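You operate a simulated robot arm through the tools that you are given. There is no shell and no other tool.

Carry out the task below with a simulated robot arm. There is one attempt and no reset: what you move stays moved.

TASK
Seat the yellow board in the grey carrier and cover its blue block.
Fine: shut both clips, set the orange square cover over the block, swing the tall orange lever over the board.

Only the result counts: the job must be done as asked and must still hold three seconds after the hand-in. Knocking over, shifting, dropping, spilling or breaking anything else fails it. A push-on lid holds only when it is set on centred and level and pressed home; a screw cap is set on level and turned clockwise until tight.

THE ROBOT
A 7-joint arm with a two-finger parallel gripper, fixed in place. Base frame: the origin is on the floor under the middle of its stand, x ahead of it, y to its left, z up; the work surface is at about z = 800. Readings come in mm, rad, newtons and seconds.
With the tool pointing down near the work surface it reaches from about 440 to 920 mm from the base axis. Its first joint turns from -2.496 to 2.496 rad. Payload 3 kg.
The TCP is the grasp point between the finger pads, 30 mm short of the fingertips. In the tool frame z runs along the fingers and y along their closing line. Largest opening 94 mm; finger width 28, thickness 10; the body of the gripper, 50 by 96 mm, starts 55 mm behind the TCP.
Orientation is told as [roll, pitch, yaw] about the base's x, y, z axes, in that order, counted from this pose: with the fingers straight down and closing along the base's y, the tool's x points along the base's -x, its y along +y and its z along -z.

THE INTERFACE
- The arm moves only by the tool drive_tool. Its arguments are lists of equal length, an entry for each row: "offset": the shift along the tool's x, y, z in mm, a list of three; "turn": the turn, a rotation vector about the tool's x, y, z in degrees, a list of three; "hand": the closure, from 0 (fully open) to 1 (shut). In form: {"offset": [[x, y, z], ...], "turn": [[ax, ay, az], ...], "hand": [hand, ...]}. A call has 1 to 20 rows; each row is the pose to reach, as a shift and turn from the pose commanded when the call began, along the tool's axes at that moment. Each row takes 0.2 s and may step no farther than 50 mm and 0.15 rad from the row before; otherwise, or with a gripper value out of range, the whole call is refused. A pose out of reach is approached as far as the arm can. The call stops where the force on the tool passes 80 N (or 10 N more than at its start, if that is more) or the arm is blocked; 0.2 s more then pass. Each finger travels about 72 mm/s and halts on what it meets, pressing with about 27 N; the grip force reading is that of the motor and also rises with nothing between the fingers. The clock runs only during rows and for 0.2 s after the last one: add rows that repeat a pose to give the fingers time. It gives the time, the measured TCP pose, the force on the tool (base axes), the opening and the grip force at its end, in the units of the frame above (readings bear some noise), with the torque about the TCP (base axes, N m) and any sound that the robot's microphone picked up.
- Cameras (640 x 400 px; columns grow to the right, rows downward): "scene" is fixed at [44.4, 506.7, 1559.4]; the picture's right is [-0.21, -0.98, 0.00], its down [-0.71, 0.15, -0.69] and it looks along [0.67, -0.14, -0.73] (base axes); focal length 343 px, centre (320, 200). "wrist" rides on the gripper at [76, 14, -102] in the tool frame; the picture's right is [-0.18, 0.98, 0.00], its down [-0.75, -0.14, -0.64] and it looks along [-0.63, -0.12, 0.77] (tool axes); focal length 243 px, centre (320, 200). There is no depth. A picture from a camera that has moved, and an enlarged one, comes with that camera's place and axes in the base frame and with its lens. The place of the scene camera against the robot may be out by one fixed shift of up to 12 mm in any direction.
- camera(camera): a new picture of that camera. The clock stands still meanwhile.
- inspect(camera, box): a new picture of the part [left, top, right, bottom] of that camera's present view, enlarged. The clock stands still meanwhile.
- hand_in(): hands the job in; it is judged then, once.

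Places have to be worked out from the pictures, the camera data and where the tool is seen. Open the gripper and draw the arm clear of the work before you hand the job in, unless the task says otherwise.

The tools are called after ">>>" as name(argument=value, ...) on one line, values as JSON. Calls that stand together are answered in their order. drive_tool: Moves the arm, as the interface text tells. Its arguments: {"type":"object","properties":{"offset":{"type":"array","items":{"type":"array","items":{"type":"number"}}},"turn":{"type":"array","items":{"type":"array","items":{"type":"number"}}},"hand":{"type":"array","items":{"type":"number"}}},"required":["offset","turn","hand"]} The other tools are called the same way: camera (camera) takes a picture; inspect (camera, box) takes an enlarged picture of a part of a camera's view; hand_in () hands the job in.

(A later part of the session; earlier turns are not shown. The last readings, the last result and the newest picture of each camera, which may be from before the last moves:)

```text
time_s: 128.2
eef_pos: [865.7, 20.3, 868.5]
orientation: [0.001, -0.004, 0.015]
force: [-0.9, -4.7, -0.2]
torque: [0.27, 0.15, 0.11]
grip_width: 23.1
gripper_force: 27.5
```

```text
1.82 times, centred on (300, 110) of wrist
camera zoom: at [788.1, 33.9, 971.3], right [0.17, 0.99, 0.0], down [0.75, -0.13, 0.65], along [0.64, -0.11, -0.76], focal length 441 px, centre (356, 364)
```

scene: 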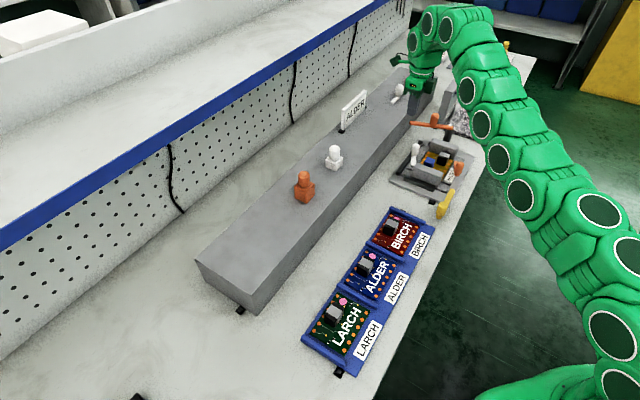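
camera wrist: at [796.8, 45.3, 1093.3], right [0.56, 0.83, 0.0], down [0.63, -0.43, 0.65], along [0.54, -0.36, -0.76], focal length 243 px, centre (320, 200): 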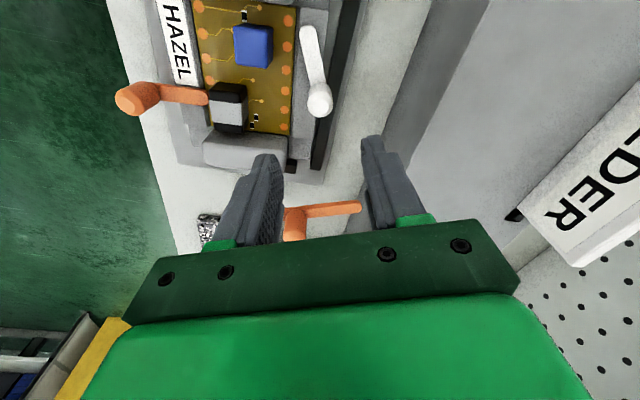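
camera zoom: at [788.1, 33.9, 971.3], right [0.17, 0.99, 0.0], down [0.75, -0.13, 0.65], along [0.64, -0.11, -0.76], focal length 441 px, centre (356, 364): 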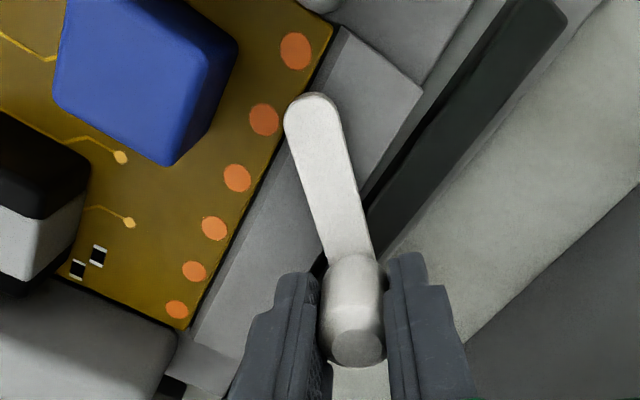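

The white clip turns and its nose is starting onto the board; the carrier also squares up. I continue another 24° along the arc.

>>> drive_tool(offset=[[0.06, 2.2, 0], [0.23, 4.5, 0], [0.5, 6.7, 0], [0.93, 8.9, 0], [1.5, 11, 0], [2.1, 13.2, 0], [2.8, 15.3, 0], [3.7, 17.4, 0], [3.7, 17.4, 0]], turn=[[0, 0, -3], [0, 0, -6], [0, 0, -9], [0, 0, -12], [0, 0, -15], [0, 0, -18], [0, 0, -21], [0, 0, -24], [0, 0, -24]], hand=[1, 1, 1, 1, 1, 1, 1, 1, 1])

>>> inspect(camera="scene", box=[385, 110, 475, 200])

>>> inspect(camera="wrist", box=[160, 0, 440, 220])

```text
time_s: 130.2
eef_pos: [861.2, 40.6, 869.5]
orientation: [-0.001, -0.003, 0.437]
force: [-1.0, 0.0, -0.5]
torque: [0.05, -0.06, -0.01]
grip_width: 23.2
gripper_force: 27.0
```

```text
4.44 times, centred on (430, 155) of scene
camera zoom: at [44.4, 506.7, 1559.4], right [-0.21, -0.98, 0.0], down [-0.71, 0.15, -0.69], along [0.67, -0.14, -0.73], focal length 1526 px, centre (-169, 400)
```

zoom: 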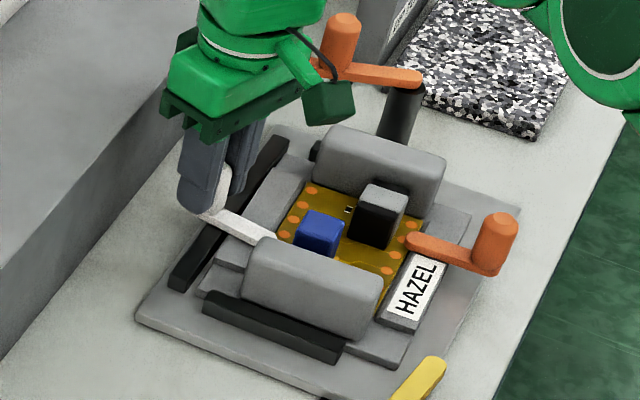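

```text
1.82 times, centred on (300, 110) of wrist
camera zoom: at [785.3, 20.1, 971.2], right [-0.25, 0.97, 0.0], down [0.74, 0.19, 0.65], along [0.63, 0.16, -0.76], focal length 441 px, centre (356, 364)
```

zoom: 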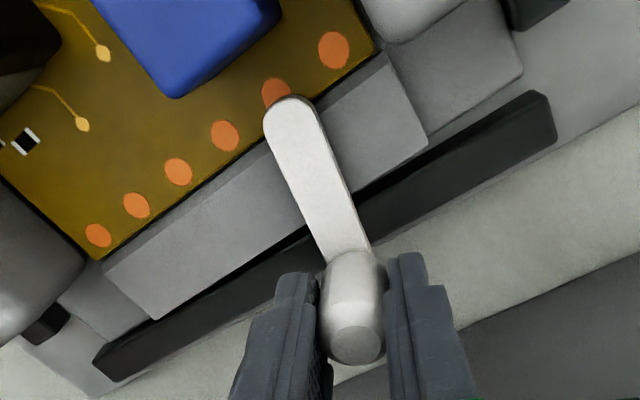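

The nose is over the board. I continue 14° more toward the stop.

>>> drive_tool(offset=[[0.06, 2.2, 0], [0.23, 4.5, 0], [0.5, 6.7, 0], [0.93, 8.9, 0], [1.3, 10.4, 0], [1.3, 10.4, 0]], turn=[[0, 0, -3], [0, 0, -6], [0, 0, -9], [0, 0, -12], [0, 0, -14], [0, 0, -14]], hand=[1, 1, 1, 1, 1, 1])

>>> inspect(camera="scene", box=[385, 110, 475, 200])

>>> inspect(camera="wrist", box=[160, 0, 440, 220])

```text
time_s: 131.6
eef_pos: [855.9, 45.1, 869.5]
orientation: [-0.005, -0.003, 0.677]
force: [8.0, -29.1, -0.8]
torque: [-0.03, 0.18, -0.15]
grip_width: 23.1
gripper_force: 26.9
```

```text
4.44 times, centred on (430, 155) of scene
camera zoom: at [44.4, 506.7, 1559.4], right [-0.21, -0.98, 0.0], down [-0.71, 0.15, -0.69], along [0.67, -0.14, -0.73], focal length 1526 px, centre (-169, 400)
```

zoom: 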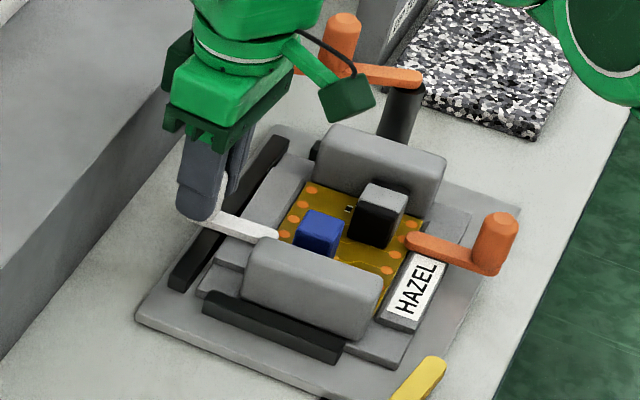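

```text
1.82 times, centred on (300, 110) of wrist
camera zoom: at [786.8, 8.2, 971.7], right [-0.47, 0.88, 0.0], down [0.67, 0.36, 0.65], along [0.57, 0.3, -0.76], focal length 441 px, centre (356, 364)
```

zoom: 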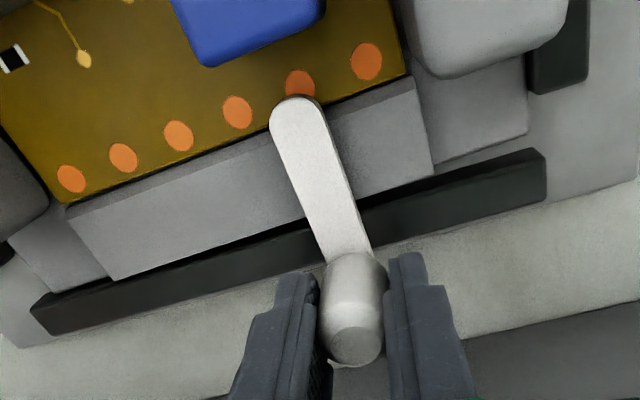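

The white clip is now square to the ledge and stopped (≈26 N), nose over the board edge. I release it and rise.

>>> drive_tool(offset=[[0, 0, 0], [0, 0, 0], [0, 0, -15], [0, 0, -50], [0, 0, -90], [0, 0, -130], [0, 0, -130]], turn=[[0, 0, 0], [0, 0, 0], [0, 0, 0], [0, 0, 0], [0, 0, 0], [0, 0, 0], [0, 0, 0]], hand=[0.6, 0.47, 0.47, 0.47, 0.47, 0.47, 0.47])

>>> camera(camera="wrist")

>>> inspect(camera="wrist", box=[200, 0, 480, 170])

>>> inspect(camera="scene", box=[385, 110, 475, 200])

```text
time_s: 133.2
eef_pos: [854.6, 47.6, 997.6]
orientation: [-0.001, -0.005, 0.68]
force: [-0.8, 0.2, -0.1]
torque: [-0.01, -0.02, -0.02]
grip_width: 50.0
gripper_force: 0.0
```

```text
taken
camera wrist: at [786.4, 10.9, 1100.8], right [-0.47, 0.88, 0.0], down [0.67, 0.36, 0.65], along [0.57, 0.3, -0.76], focal length 243 px, centre (320, 200)
```

wrist: 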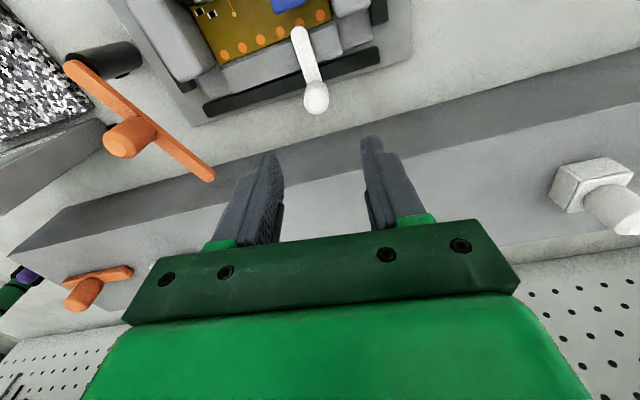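

```text
2.29 times, centred on (340, 85) of wrist
camera zoom: at [786.4, 10.9, 1100.8], right [-0.47, 0.88, 0.0], down [0.67, 0.36, 0.65], along [0.57, 0.3, -0.76], focal length 555 px, centre (274, 463)
```

zoom: 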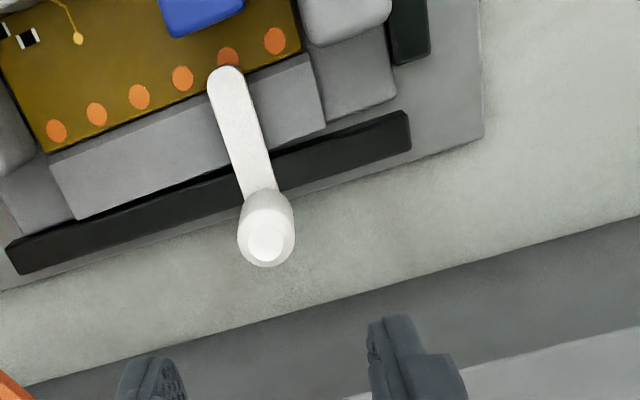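

```text
4.44 times, centred on (430, 155) of scene
camera zoom: at [44.4, 506.7, 1559.4], right [-0.21, -0.98, 0.0], down [-0.71, 0.15, -0.69], along [0.67, -0.14, -0.73], focal length 1526 px, centre (-169, 400)
```

zoom: 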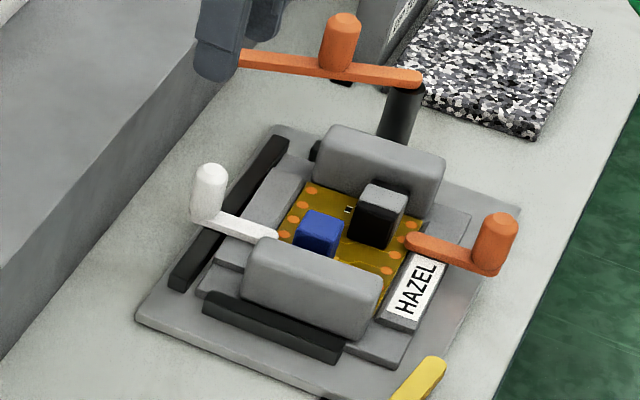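

Both clips are shut with their noses over the board. The carrier is still turned about 2–3° in its nest, so I take a top view to measure its pose.

>>> drive_tool(offset=[[30, -6, -15], [60, -12, -30], [90, -18, -45], [120, -24, -60], [139, -27, -62], [139, -27, -62]], turn=[[0, 0, -2], [0, 0, -4], [0, 0, -6], [0, 0, -6], [0, 0, -6], [0, 0, -6]], hand=[0.47, 0.47, 0.47, 0.47, 0.47, 0.47])

>>> camera(camera="wrist")

>>> inspect(camera="wrist", box=[180, 20, 440, 190])

```text
time_s: 134.6
eef_pos: [762.2, -59.9, 1060.4]
orientation: [-0.005, -0.004, 0.784]
force: [0.9, -0.7, 1.5]
torque: [-0.01, 0.01, 0.02]
grip_width: 49.8
gripper_force: 0.0
```

```text
taken
camera wrist: at [698.6, -104.2, 1163.1], right [-0.56, 0.83, 0.0], down [0.63, 0.43, 0.65], along [0.53, 0.36, -0.76], focal length 243 px, centre (320, 200)
```

wrist: 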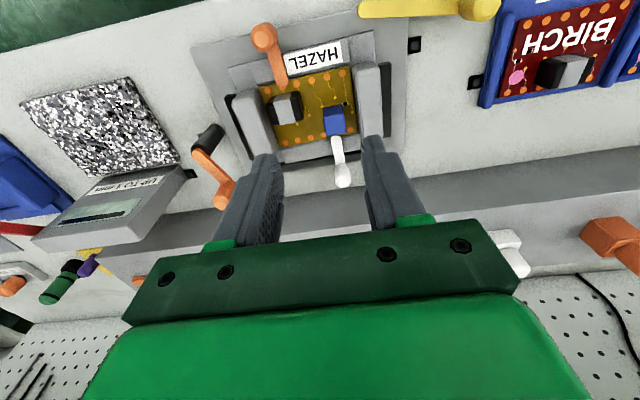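

```text
2.35 times, centred on (310, 105) of wrist
camera zoom: at [698.6, -104.2, 1163.1], right [-0.56, 0.83, 0.0], down [0.63, 0.43, 0.65], along [0.53, 0.36, -0.76], focal length 571 px, centre (344, 424)
```

zoom: 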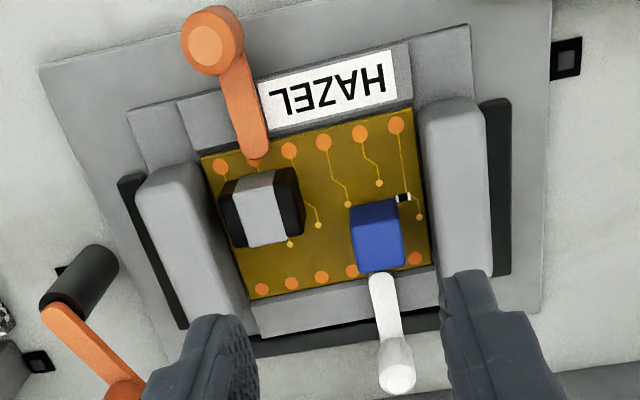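

The board centre is at about (603.7, 538) with ~1° yaw, close to where it started, so the carrier is fine. Next is the cover; I first level the tool (small tilt left from the stops) and come a bit lower for an accurate fix on the blue block.

>>> drive_tool(offset=[[0, 0, 10], [0, 0, 30], [0, 0, 50], [0, 0, 50]], turn=[[-0.29, 0.29, 0], [-0.29, 0.29, 0], [-0.29, 0.29, 0], [-0.29, 0.29, 0]], hand=[0.4, 0.2, 0, 0])

>>> camera(camera="wrist")

>>> inspect(camera="wrist", box=[230, 30, 400, 170])

```text
time_s: 135.6
eef_pos: [762.7, -61.2, 1010.6]
orientation: [0.002, 0.002, 0.784]
force: [-0.4, -0.8, 0.5]
torque: [0.0, 0.02, 0.0]
grip_width: 93.9
gripper_force: 0.1
```

```text
taken
camera wrist: at [699.3, -103.9, 1113.7], right [-0.56, 0.83, 0.0], down [0.63, 0.43, 0.64], along [0.53, 0.36, -0.77], focal length 243 px, centre (320, 200)
```

wrist: 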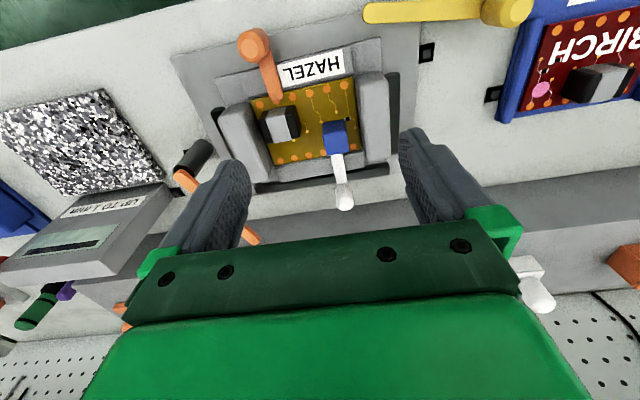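

```text
2.86 times, centred on (315, 100) of wrist
camera zoom: at [699.3, -103.9, 1113.7], right [-0.56, 0.83, 0.0], down [0.63, 0.43, 0.64], along [0.53, 0.36, -0.77], focal length 693 px, centre (334, 486)
```

zoom: 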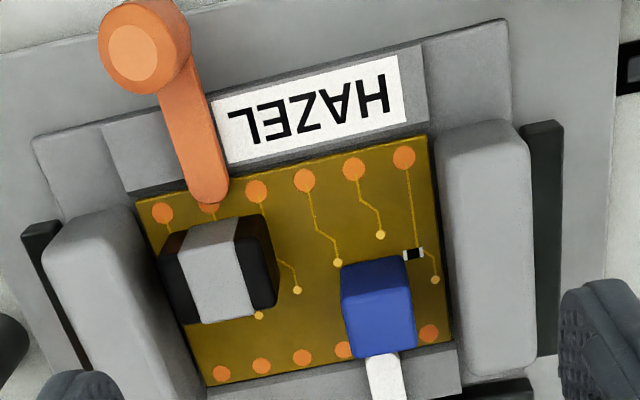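

The blue block's centre is at (573.2, 551.2) with carrier yaw ≈0.9°. Now I fly to the orange cover on the tray (high path).

>>> drive_tool(offset=[[0, 0, -40], [-10, 14, -75], [-34, 48, -80], [-60, 85, -80], [-86, 122, -80], [-112, 158, -80], [-138, 195, -80], [-164, 232, -80], [-190, 269, -80], [-216, 305, -80], [-240, 339, -80], [-260, 367, -75], [-275, 388, -65], [-275, 388, -65]], turn=[[0, 0, 0], [0, 0, 0], [0, 0, 0], [0, 0, 0], [0, 0, 0], [0, 0, 0], [0, 0, 0], [0, 0, 0], [0, 0, 0], [0, 0, 0], [0, 0, 0], [0, 0, 0], [0, 0, 0], [0, 0, 0]], hand=[0, 0, 0, 0, 0, 0, 0, 0, 0, 0, 0, 0, 0, 0])

>>> camera(camera="wrist")

>>> inspect(camera="wrist", box=[250, 30, 390, 150])

```text
time_s: 138.6
eef_pos: [686.3, 408.5, 1075.9]
orientation: [0.001, 0.0, 0.783]
force: [0.3, 0.9, -0.2]
torque: [0.01, 0.02, 0.03]
grip_width: 93.9
gripper_force: 0.0
```

```text
taken
camera wrist: at [621.4, 365.1, 1178.9], right [-0.56, 0.83, 0.0], down [0.64, 0.43, 0.64], along [0.53, 0.36, -0.77], focal length 243 px, centre (320, 200)
```

wrist: 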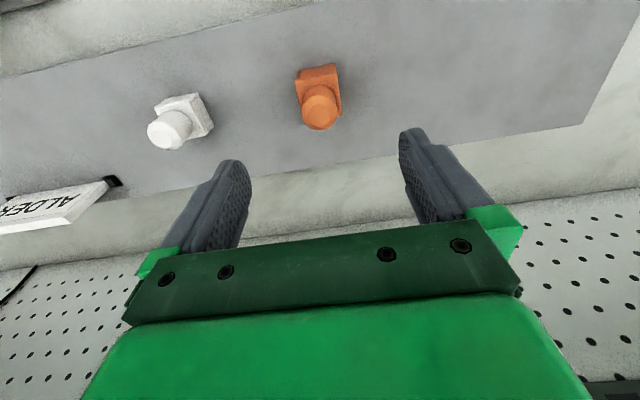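

```text
3.33 times, centred on (320, 90) of wrist
camera zoom: at [621.4, 365.1, 1178.9], right [-0.56, 0.83, 0.0], down [0.64, 0.43, 0.64], along [0.53, 0.36, -0.77], focal length 809 px, centre (320, 567)
```

zoom: 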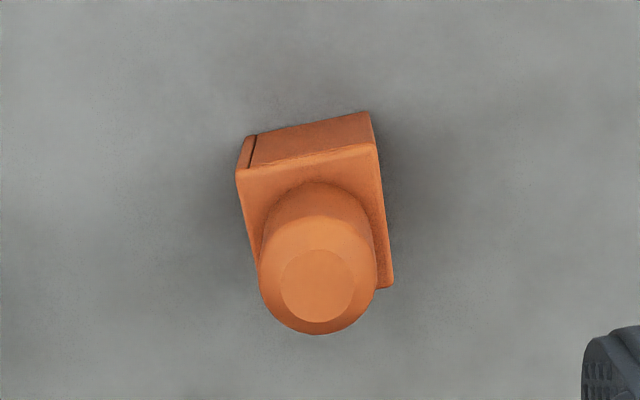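

The cover is centred at (195, 770), square with the bench (yaw ≈0.4°). I shift 3.6 mm, descend so the fingertips sit 24 mm above the box bottom, and close on the box.

>>> drive_tool(offset=[[3.6, 0, 30], [3.6, 0, 65], [3.6, 0, 95], [3.6, 0, 115], [3.6, 0, 125], [3.6, 0, 125]], turn=[[0, 0, 0], [0, 0, 0], [0, 0, 0], [0, 0, 0], [0, 0, 0], [0, 0, 0]], hand=[0, 0, 0.1, 0.3, 0.35, 0.35])

>>> inspect(camera="wrist", box=[220, 60, 440, 220])

>>> inspect(camera="scene", box=[260, 120, 360, 220])

```text
time_s: 140.0
eef_pos: [681.1, 405.9, 951.4]
orientation: [0.002, 0.001, 0.783]
force: [-0.3, 0.1, -0.4]
torque: [-0.02, 0.01, -0.01]
grip_width: 61.1
gripper_force: 0.0
```

```text
2.50 times, centred on (330, 140) of wrist
camera zoom: at [616.9, 361.4, 1054.1], right [-0.56, 0.83, 0.0], down [0.64, 0.43, 0.64], along [0.53, 0.36, -0.77], focal length 606 px, centre (295, 350)
```

zoom: 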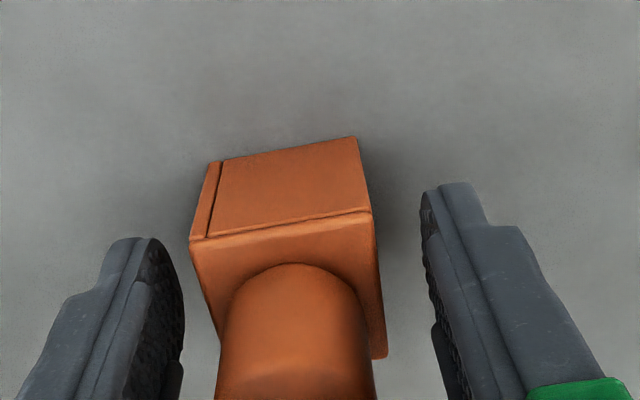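

```text
4.00 times, centred on (310, 170) of scene
camera zoom: at [44.4, 506.7, 1559.4], right [-0.21, -0.98, 0.0], down [-0.71, 0.15, -0.69], along [0.67, -0.14, -0.73], focal length 1374 px, centre (360, 320)
```

zoom: 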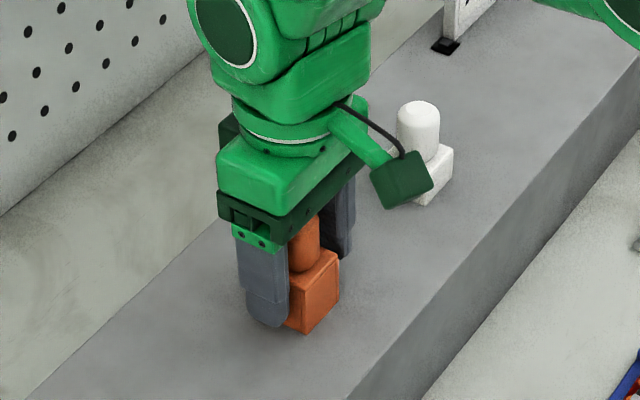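

The box centre is 2.8 mm further along +v than the hand; I centre on it and close.

>>> drive_tool(offset=[[-2.8, 0, 0], [-2.8, 0, 0], [-2.8, 0, 0], [-2.8, 0, 0], [-2.8, 0, 0], [-2.8, 0, 0]], turn=[[0, 0, 0], [0, 0, 0], [0, 0, 0], [0, 0, 0], [0, 0, 0], [0, 0, 0]], hand=[0.35, 0.5, 1, 1, 1, 1])

>>> drive_tool(offset=[[0, 0, -2], [0, 0, -5], [0, 0, -10], [0, 0, -20], [0, 0, -35], [0, 0, -50], [0, 0, -50]], turn=[[0, 0, 0], [0, 0, 0], [0, 0, 0], [0, 0, 0], [0, 0, 0], [0, 0, 0], [0, 0, 0]], hand=[1, 1, 1, 1, 1, 1, 1])

>>> inspect(camera="wrist", box=[220, 60, 440, 220])

>>> inspect(camera="scene", box=[260, 120, 360, 220])

```text
time_s: 141.4
eef_pos: [682.7, 408.5, 951.7]
orientation: [0.001, 0.001, 0.784]
force: [1.0, 0.1, -0.4]
torque: [0.02, -0.04, 0.01]
grip_width: 38.3
gripper_force: 27.2
```

```text
time_s: 143.0
eef_pos: [681.5, 408.3, 1001.3]
orientation: [0.001, 0.002, 0.783]
force: [-0.1, -0.1, -0.2]
torque: [0.02, -0.02, 0.03]
grip_width: 38.3
gripper_force: 26.5
```

```text
2.50 times, centred on (330, 140) of wrist
camera zoom: at [619.2, 363.6, 1105.1], right [-0.56, 0.83, 0.0], down [0.64, 0.43, 0.64], along [0.53, 0.36, -0.77], focal length 606 px, centre (295, 350)
```

zoom: 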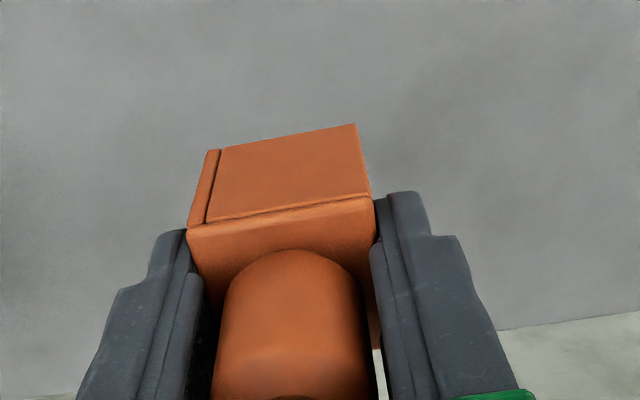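

```text
4.00 times, centred on (310, 170) of scene
camera zoom: at [44.4, 506.7, 1559.4], right [-0.21, -0.98, 0.0], down [-0.71, 0.15, -0.69], along [0.67, -0.14, -0.73], focal length 1374 px, centre (360, 320)
```

zoom: 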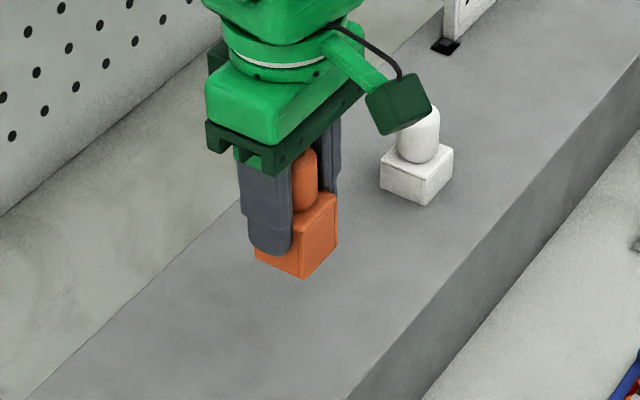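

The cover is held firmly (38.3 mm) and level. I carry it high over to the carrier, above the blue block, adding 1° of yaw to match the carrier.

>>> drive_tool(offset=[[0, 0, -30], [4, -7, -55], [20, -35, -59], [40, -69, -59], [60, -104, -59], [80, -139, -59], [100, -174, -59], [120, -209, -59], [140, -244, -59], [160, -279, -59], [180, -314, -59], [198, -345, -59], [211, -368, -59], [218.5, -380.6, -59], [218.5, -380.6, -59]], turn=[[0, 0, 0], [0, 0, 0], [0, 0, 0], [0, 0, 0], [0, 0, 0], [0, 0, 0], [0, 0, 0], [0, 0, 0], [0, 0, 0], [0, 0, -0.5], [0, 0, -1], [0, 0, -1], [0, 0, -1], [0, 0, -1], [0, 0, -1]], hand=[1, 1, 1, 1, 1, 1, 1, 1, 1, 1, 1, 1, 1, 1, 1])

>>> camera(camera="wrist")

>>> inspect(camera="wrist", box=[230, 20, 430, 200])

```text
time_s: 146.2
eef_pos: [797.6, -16.0, 1059.4]
orientation: [0.001, 0.001, 0.803]
force: [-0.2, -0.6, -0.4]
torque: [0.0, 0.02, 0.01]
grip_width: 38.4
gripper_force: 27.3
```

```text
taken
camera wrist: at [735.6, -61.3, 1162.8], right [-0.58, 0.82, 0.0], down [0.63, 0.44, 0.64], along [0.52, 0.37, -0.77], focal length 243 px, centre (320, 200)
```

wrist: 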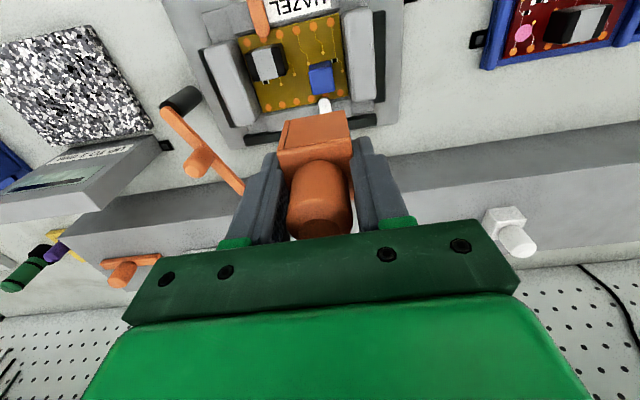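

```text
2.22 times, centred on (330, 110) of wrist
camera zoom: at [735.6, -61.3, 1162.8], right [-0.58, 0.82, 0.0], down [0.63, 0.44, 0.64], along [0.52, 0.37, -0.77], focal length 539 px, centre (298, 400)
```

zoom: 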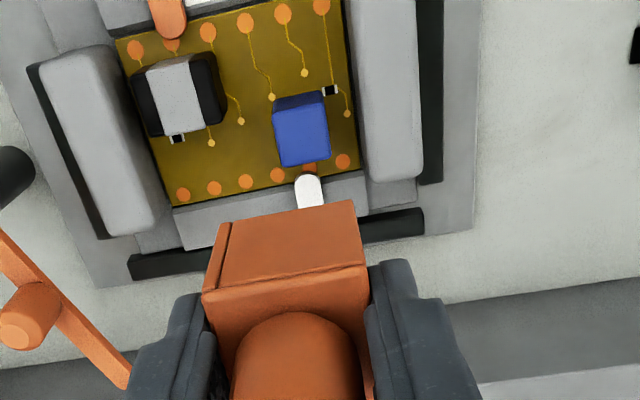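

I zoom in closely on the blue block from here to pin its centre to within a millimetre.

>>> inspect(camera="wrist", box=[295, 45, 365, 115])

>>> inspect(camera="wrist", box=[260, 100, 380, 200])

```text
5.71 times, centred on (330, 80) of wrist
camera zoom: at [735.6, -61.3, 1162.8], right [-0.58, 0.82, 0.0], down [0.63, 0.44, 0.64], along [0.52, 0.37, -0.77], focal length 1386 px, centre (263, 886)
```

zoom: 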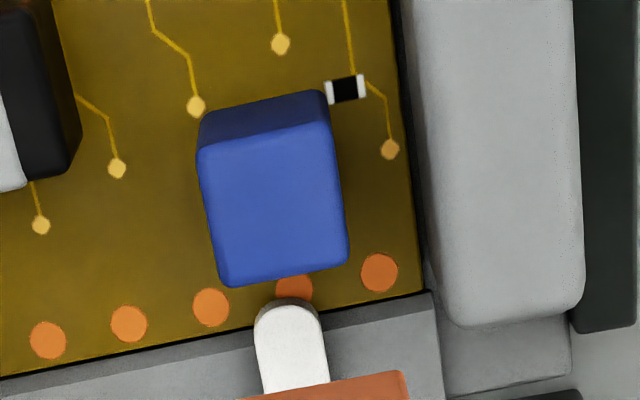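

```text
4.00 times, centred on (320, 150) of wrist
camera zoom: at [735.6, -61.3, 1162.8], right [-0.58, 0.82, 0.0], down [0.63, 0.44, 0.64], along [0.52, 0.37, -0.77], focal length 970 px, centre (320, 400)
```

zoom: 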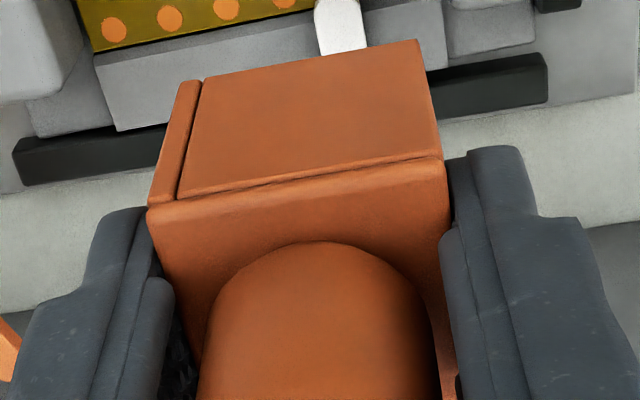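

Block centre (573.5, 551.6), yaw ≈1.4°; the held cover is centred at (576.6, 553.5). I correct by (-3.1, -1.9) mm and descend to about 18 mm above the block, then re-check.

>>> drive_tool(offset=[[1.9, 3.1, 20], [1.9, 3.1, 60], [1.9, 3.1, 95], [1.9, 3.1, 120], [1.9, 3.1, 134], [1.9, 3.1, 134]], turn=[[0, 0, -0.3], [0, 0, -0.3], [0, 0, -0.3], [0, 0, -0.3], [0, 0, -0.3], [0, 0, -0.3]], hand=[1, 1, 1, 1, 1, 1])

>>> camera(camera="wrist")

>>> inspect(camera="wrist", box=[240, 40, 400, 170])

>>> inspect(camera="scene", box=[385, 110, 475, 200])

```text
time_s: 147.6
eef_pos: [793.7, -15.4, 924.5]
orientation: [0.001, 0.002, 0.808]
force: [0.1, 0.5, 0.8]
torque: [0.0, -0.01, -0.02]
grip_width: 38.5
gripper_force: 26.9
```

```text
taken
camera wrist: at [730.7, -61.1, 1028.7], right [-0.58, 0.81, 0.0], down [0.63, 0.45, 0.64], along [0.52, 0.37, -0.77], focal length 243 px, centre (320, 200)
```

wrist: 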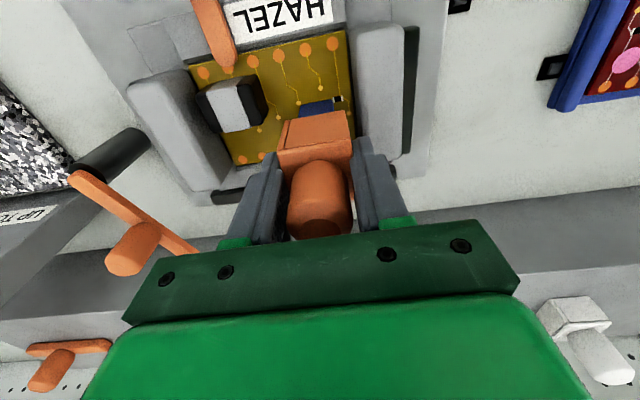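

```text
3.08 times, centred on (320, 105) of wrist
camera zoom: at [730.7, -61.1, 1028.7], right [-0.58, 0.81, 0.0], down [0.63, 0.45, 0.64], along [0.52, 0.37, -0.77], focal length 746 px, centre (320, 492)
```

zoom: 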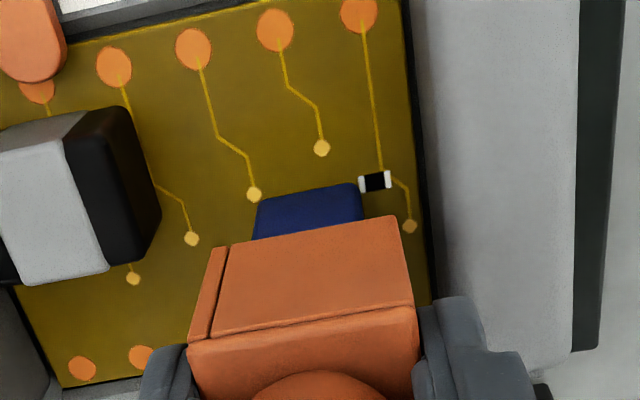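

```text
4.44 times, centred on (430, 155) of scene
camera zoom: at [44.4, 506.7, 1559.4], right [-0.21, -0.98, 0.0], down [-0.71, 0.15, -0.69], along [0.67, -0.14, -0.73], focal length 1526 px, centre (-169, 400)
```

zoom: 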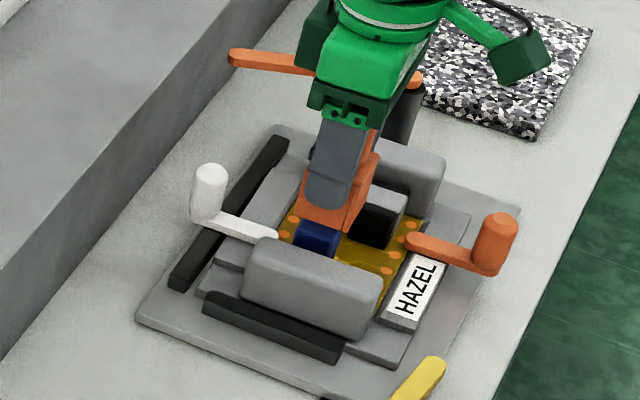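

I zoom in further to compare the cover's lower edge with the block edge precisely.

>>> inspect(camera="wrist", box=[270, 85, 360, 165])

```text
5.00 times, centred on (315, 125) of wrist
camera zoom: at [730.7, -61.1, 1028.7], right [-0.58, 0.81, 0.0], down [0.63, 0.45, 0.64], along [0.52, 0.37, -0.77], focal length 1213 px, centre (345, 575)
```

zoom: 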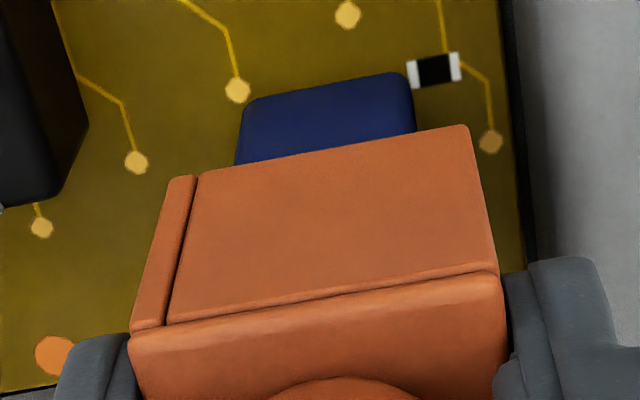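

From the close-up (using the known 38.4 mm box width for depth) the cover is ~3.9 mm short in v and ~0.8 mm in u relative to the block. I correct that and look again.

>>> drive_tool(offset=[[-2, -0.4, 0], [-3.9, -0.8, 0], [-3.9, -0.8, 0]], turn=[[0, 0, 0], [0, 0, 0], [0, 0, 0]], hand=[1, 1, 1])

>>> inspect(camera="wrist", box=[270, 85, 360, 165])

>>> inspect(camera="scene", box=[405, 130, 455, 180])

```text
time_s: 148.4
eef_pos: [796.1, -13.5, 925.4]
orientation: [0.002, 0.001, 0.807]
force: [-0.2, -0.7, -0.6]
torque: [-0.03, -0.02, -0.03]
grip_width: 38.4
gripper_force: 27.0
```

```text
5.00 times, centred on (315, 125) of wrist
camera zoom: at [733.9, -58.7, 1028.8], right [-0.58, 0.81, 0.0], down [0.62, 0.45, 0.64], along [0.52, 0.37, -0.77], focal length 1213 px, centre (345, 575)
```

zoom: 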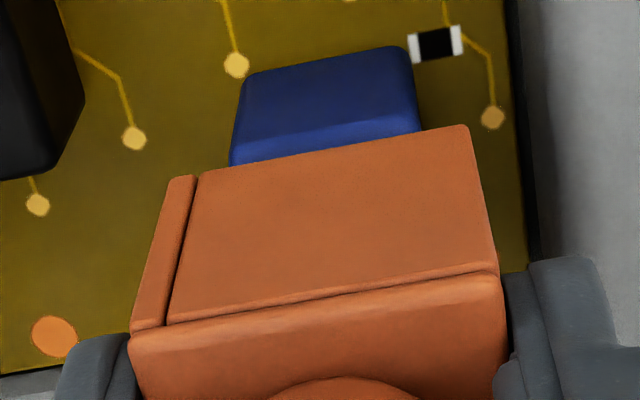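

```text
8.00 times, centred on (430, 155) of scene
camera zoom: at [44.4, 506.7, 1559.4], right [-0.21, -0.98, 0.0], down [-0.71, 0.15, -0.69], along [0.67, -0.14, -0.73], focal length 2747 px, centre (-560, 560)
```

zoom: 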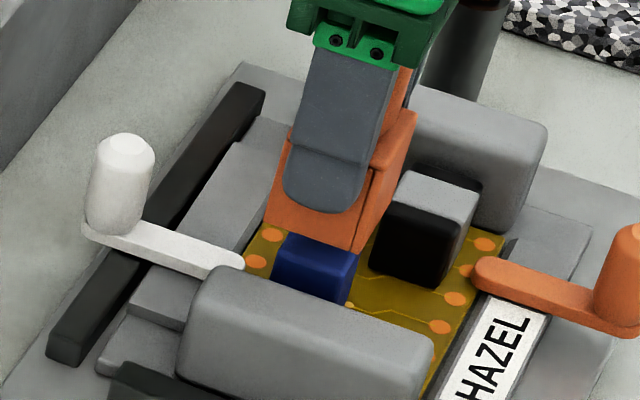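

Now the offsets agree within about 0.5 mm in both directions. I nudge 0.4 mm in u and lower slowly toward the block top (expected contact near TCP z≈902).

>>> drive_tool(offset=[[0, -0.4, 5], [0, -0.4, 10], [0, -0.4, 15], [0, -0.4, 19], [0, -0.4, 22], [0, -0.4, 24], [0, -0.4, 24]], turn=[[0, 0, 0], [0, 0, 0], [0, 0, 0], [0, 0, 0], [0, 0, 0], [0, 0, 0], [0, 0, 0]], hand=[1, 1, 1, 1, 1, 1, 1])

>>> inspect(camera="wrist", box=[270, 85, 360, 165])

>>> inspect(camera="scene", box=[405, 130, 455, 180])

```text
time_s: 149.9
eef_pos: [799.1, -12.7, 906.7]
orientation: [-0.005, -0.006, 0.806]
force: [-3.2, 2.1, 25.7]
torque: [-0.24, 0.56, -0.04]
grip_width: 38.8
gripper_force: 26.9
stopped in row 7: the force on the tool passed its limit at 82 N (the readings are from after the stop); the commanded pose is now the measured one
```

```text
5.00 times, centred on (315, 125) of wrist
camera zoom: at [735.5, -57.8, 1009.2], right [-0.58, 0.81, 0.0], down [0.62, 0.45, 0.65], along [0.53, 0.37, -0.76], focal length 1213 px, centre (345, 575)
```

zoom: 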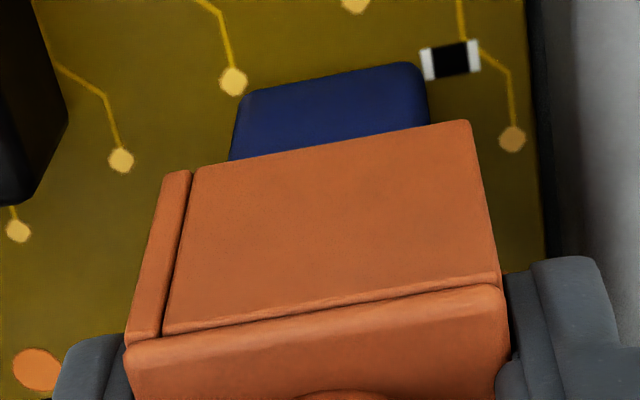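

```text
8.00 times, centred on (430, 155) of scene
camera zoom: at [44.4, 506.7, 1559.4], right [-0.21, -0.98, 0.0], down [-0.71, 0.15, -0.69], along [0.67, -0.14, -0.73], focal length 2747 px, centre (-560, 560)
```

zoom: 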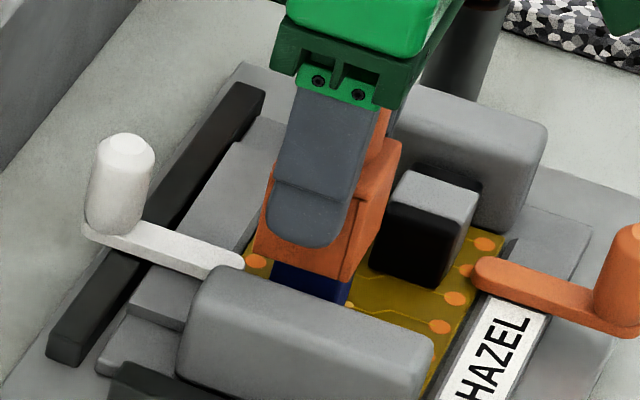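

The front wall of the cover landed on the block and the cover tipped ~3.5° in the grip. I lift off, level the tool again, and take the cover back to the flat tray to re-square it.

>>> drive_tool(offset=[[0, 0, -5], [0, 0, -15], [0, 0, -40], [0, 0, -80], [0, 0, -120], [0, 0, -155], [0, 0, -155]], turn=[[0, 0, 0], [0, 0, 0], [-0.23, 0.25, 0], [-0.23, 0.25, 0], [-0.23, 0.25, 0], [-0.23, 0.25, 0], [-0.23, 0.25, 0]], hand=[1, 1, 1, 1, 1, 1, 1])

>>> camera(camera="wrist")

>>> inspect(camera="wrist", box=[240, 40, 400, 180])

>>> inspect(camera="scene", box=[385, 80, 475, 200])

```text
time_s: 151.5
eef_pos: [796.1, -11.5, 1057.4]
orientation: [-0.001, 0.0, 0.805]
force: [0.5, -0.7, -0.8]
torque: [0.03, -0.02, 0.0]
grip_width: 38.6
gripper_force: 26.9
```

```text
taken
camera wrist: at [734.3, -57.0, 1162.0], right [-0.58, 0.81, 0.0], down [0.62, 0.45, 0.64], along [0.52, 0.37, -0.77], focal length 243 px, centre (320, 200)
```

wrist: 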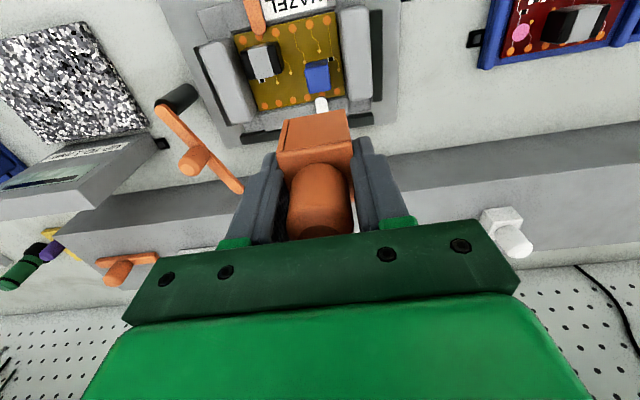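

```text
2.86 times, centred on (320, 110) of wrist
camera zoom: at [734.3, -57.0, 1162.0], right [-0.58, 0.81, 0.0], down [0.62, 0.45, 0.64], along [0.52, 0.37, -0.77], focal length 693 px, centre (320, 457)
```

zoom: 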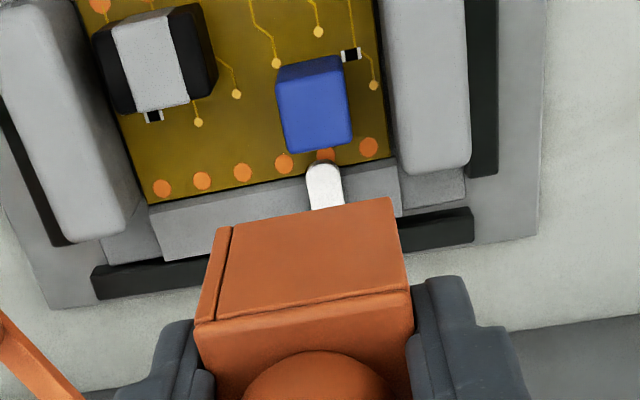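

```text
3.33 times, centred on (430, 140) of scene
camera zoom: at [44.4, 506.7, 1559.4], right [-0.21, -0.98, 0.0], down [-0.71, 0.15, -0.69], along [0.67, -0.14, -0.73], focal length 1145 px, centre (-47, 400)
```

zoom: 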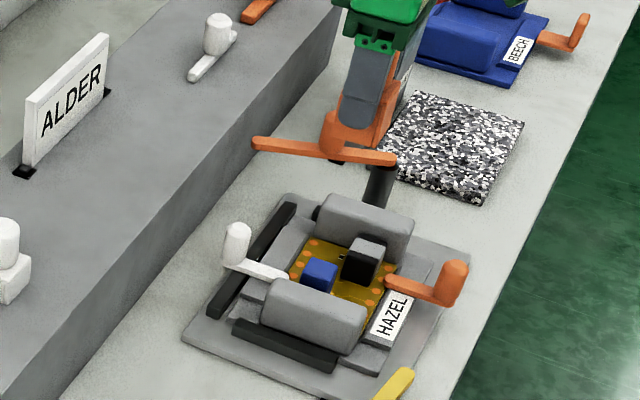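

Board, clips and carrier are undisturbed. I fly the cover back to its tray spot.

>>> drive_tool(offset=[[-8, 13, 0], [-25, 42, 0], [-44, 74, 0], [-64, 107, 0], [-84, 140, 0], [-104, 174, 0], [-124, 207, 0], [-144, 241, 0], [-164, 274, 0], [-184, 307, 0], [-202, 338, 0], [-215, 360, 0], [-223, 373, 0], [-223, 373, 0]], turn=[[0, 0, 0], [0, 0, 0], [0, 0, 0], [0, 0, 0], [0, 0, 0], [0, 0, 0], [0, 0, 0], [0, 0, 0], [0, 0, 0], [0, 0, 0], [0, 0, 0], [0, 0, 0], [0, 0, 0], [0, 0, 0]], hand=[1, 1, 1, 1, 1, 1, 1, 1, 1, 1, 1, 1, 1, 1])

>>> drive_tool(offset=[[0, 0, 35], [0, 0, 65], [0, 0, 85], [0, 0, 97], [0, 0, 101], [0, 0, 101]], turn=[[0, 0, 0], [0, 0, 0], [0, 0, 0], [0, 0, 0], [0, 0, 0], [0, 0, 0]], hand=[1, 1, 1, 1, 1, 1])

>>> inspect(camera="scene", box=[260, 120, 360, 220])

```text
time_s: 154.5
eef_pos: [681.2, 407.3, 1059.4]
orientation: [-0.001, 0.0, 0.807]
force: [-0.6, -0.4, 0.1]
torque: [0.01, 0.0, 0.02]
grip_width: 38.5
gripper_force: 26.8
```

```text
time_s: 155.9
eef_pos: [682.9, 406.6, 958.0]
orientation: [0.0, 0.001, 0.805]
force: [0.1, -0.3, -1.2]
torque: [-0.01, 0.02, 0.03]
grip_width: 38.6
gripper_force: 27.0
```

```text
4.00 times, centred on (310, 170) of scene
camera zoom: at [44.4, 506.7, 1559.4], right [-0.21, -0.98, 0.0], down [-0.71, 0.15, -0.69], along [0.67, -0.14, -0.73], focal length 1374 px, centre (360, 320)
```

zoom: 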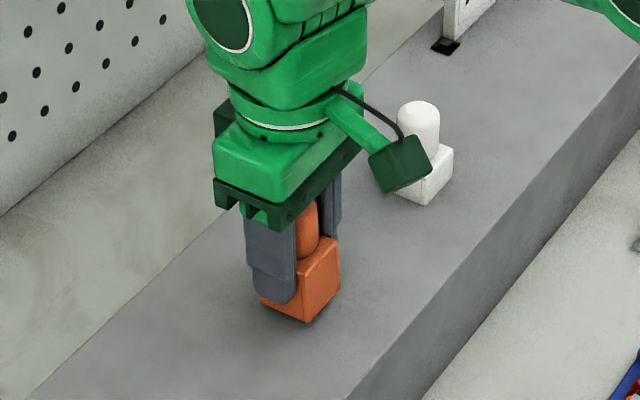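

I lower gently to the tray in 1 mm steps.

>>> drive_tool(offset=[[0, 0, 2], [0, 0, 4], [0, 0, 5], [0, 0, 6], [0, 0, 7], [0, 0, 7]], turn=[[0, 0, 0], [0, 0, 0], [0, 0, 0], [0, 0, 0], [0, 0, 0], [0, 0, 0]], hand=[1, 1, 1, 1, 1, 1])

```text
time_s: 157.3
eef_pos: [683.4, 406.0, 951.1]
orientation: [0.0, 0.0, 0.806]
force: [-0.8, 0.8, -0.5]
torque: [-0.03, -0.03, -0.02]
grip_width: 38.4
gripper_force: 26.6
```

No contact yet; I continue in 1 mm steps.

>>> drive_tool(offset=[[0, 0, 1], [0, 0, 2], [0, 0, 3], [0, 0, 3]], turn=[[0, 0, 0], [0, 0, 0], [0, 0, 0], [0, 0, 0]], hand=[1, 1, 1, 1])

>>> inspect(camera="wrist", box=[240, 60, 400, 180])

```text
time_s: 158.3
eef_pos: [682.9, 407.7, 949.3]
orientation: [0.0, 0.001, 0.805]
force: [-0.1, -1.3, 4.2]
torque: [0.03, -0.06, 0.0]
grip_width: 38.4
gripper_force: 27.1
```

```text
3.33 times, centred on (320, 120) of wrist
camera zoom: at [620.1, 361.0, 1052.7], right [-0.58, 0.81, 0.0], down [0.62, 0.45, 0.64], along [0.52, 0.37, -0.77], focal length 809 px, centre (320, 467)
```

zoom: 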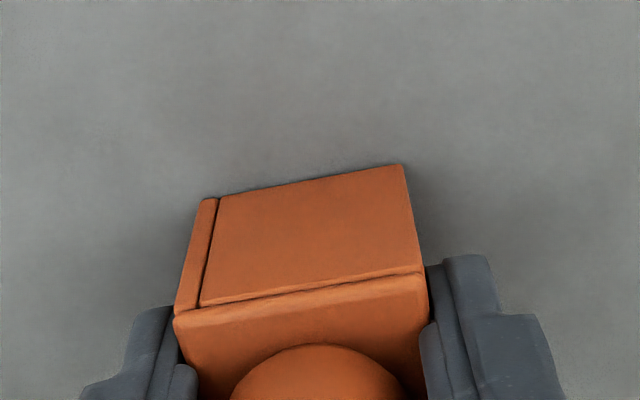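

Light contact (4 N). I press 1.5 mm to level it on the tray, then open.

>>> drive_tool(offset=[[0, 0, 1], [0, 0, 1.5], [0, 0, 1.5], [0, 0, 1.5], [0, 0, 1.5]], turn=[[0, 0, 0], [0, 0, 0], [0, 0, 0], [0, 0, 0], [0, 0, 0]], hand=[1, 1, 0.8, 0.45, 0.35])

>>> inspect(camera="wrist", box=[220, 60, 440, 220])

```text
time_s: 159.5
eef_pos: [683.3, 407.1, 947.7]
orientation: [-0.002, 0.001, 0.806]
force: [-0.7, -0.4, -0.9]
torque: [0.02, 0.02, 0.02]
grip_width: 61.3
gripper_force: 0.2
```

```text
2.50 times, centred on (330, 140) of wrist
camera zoom: at [620.1, 361.6, 1050.6], right [-0.58, 0.81, 0.0], down [0.62, 0.45, 0.64], along [0.52, 0.37, -0.77], focal length 606 px, centre (295, 350)
```

zoom: 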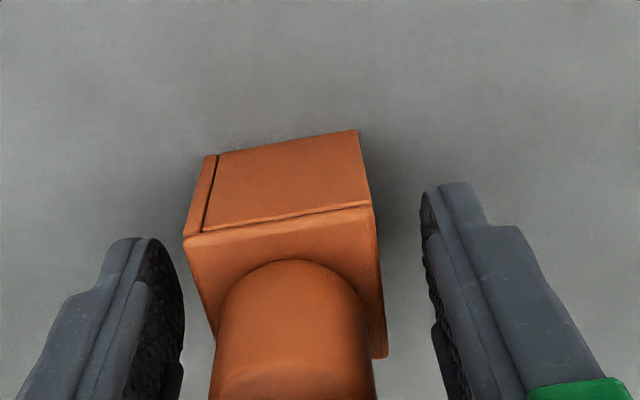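

The cover sits flat again, bottom at z≈898, centred within 1 mm of the hand. I lower 5 mm for a deeper hold, re-centre and close.

>>> drive_tool(offset=[[0.2, -0.8, 2], [0.2, -0.8, 5], [0.2, -0.8, 5], [0.2, -0.8, 5], [0.2, -0.8, 5], [0.2, -0.8, 5], [0.2, -0.8, 5]], turn=[[0, 0, 0], [0, 0, 0], [0, 0, 0], [0, 0, 0], [0, 0, 0], [0, 0, 0], [0, 0, 0]], hand=[0.35, 0.35, 0.5, 1, 1, 1, 1])

>>> drive_tool(offset=[[0, 0, -2], [0, 0, -6], [0, 0, -15], [0, 0, -30], [0, 0, -60], [0, 0, -95], [0, 0, -115], [0, 0, -115]], turn=[[0, 0, 0], [0, 0, 0], [0, 0, 0], [0, 0, 0], [0, 0, 0], [0, 0, 0], [0, 0, 0], [0, 0, 0]], hand=[1, 1, 1, 1, 1, 1, 1, 1])

>>> inspect(camera="wrist", box=[240, 60, 400, 180])

```text
time_s: 161.1
eef_pos: [683.4, 405.9, 942.2]
orientation: [0.0, -0.001, 0.806]
force: [-0.3, 0.7, -0.4]
torque: [0.0, -0.01, -0.02]
grip_width: 42.7
gripper_force: 27.2
```

```text
time_s: 162.9
eef_pos: [684.2, 405.2, 1057.5]
orientation: [0.0, 0.0, 0.805]
force: [0.3, 0.6, -0.6]
torque: [0.03, 0.03, 0.02]
grip_width: 42.8
gripper_force: 27.0
```

```text
3.33 times, centred on (320, 120) of wrist
camera zoom: at [620.7, 359.8, 1160.8], right [-0.58, 0.81, 0.0], down [0.62, 0.45, 0.64], along [0.52, 0.37, -0.77], focal length 809 px, centre (320, 467)
```

zoom: 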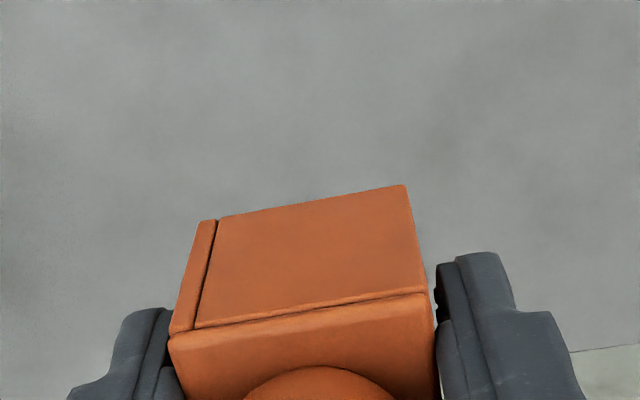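

The wider reading (42.7) shows the fingers have a step about 25 mm above the tips that touched first – a poor hold. I set the cover down again and regrip 5 mm higher so the flat tips hold it.

>>> drive_tool(offset=[[0, 0, 40], [0, 0, 75], [0, 0, 98], [0, 0, 108], [0, 0, 112], [0, 0, 114], [0, 0, 115], [0, 0, 115]], turn=[[0, 0, 0], [0, 0, 0], [0, 0, 0], [0, 0, 0], [0, 0, 0], [0, 0, 0], [0, 0, 0], [0, 0, 0]], hand=[1, 1, 1, 1, 1, 1, 1, 1])

>>> drive_tool(offset=[[0, 0, 0], [0, 0, 0], [0, 0, -3], [0, 0, -5], [0, 0, -5]], turn=[[0, 0, 0], [0, 0, 0], [0, 0, 0], [0, 0, 0], [0, 0, 0]], hand=[0.45, 0.35, 0.35, 0.35, 0.35])

>>> inspect(camera="wrist", box=[220, 60, 440, 220])

```text
time_s: 164.7
eef_pos: [682.8, 404.8, 943.0]
orientation: [0.0, -0.001, 0.807]
force: [0.6, 0.2, -0.5]
torque: [-0.03, -0.01, -0.02]
grip_width: 42.7
gripper_force: 27.1
```

```text
time_s: 165.9
eef_pos: [683.2, 407.1, 947.8]
orientation: [0.0, 0.0, 0.805]
force: [1.1, 0.4, 0.0]
torque: [-0.02, 0.0, -0.02]
grip_width: 61.0
gripper_force: 0.1
```

```text
2.50 times, centred on (330, 140) of wrist
camera zoom: at [620.7, 360.8, 1050.7], right [-0.58, 0.81, 0.0], down [0.62, 0.45, 0.64], along [0.52, 0.37, -0.77], focal length 606 px, centre (295, 350)
```

zoom: 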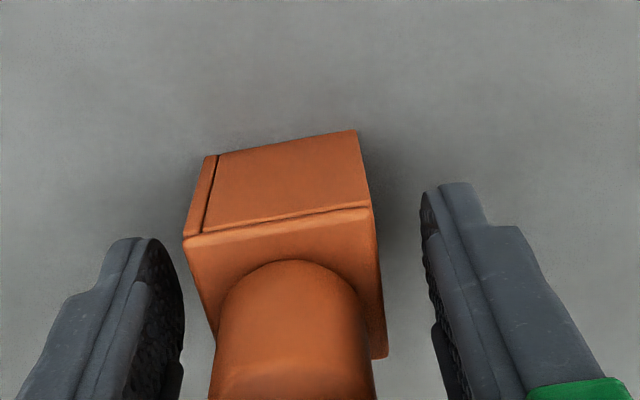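

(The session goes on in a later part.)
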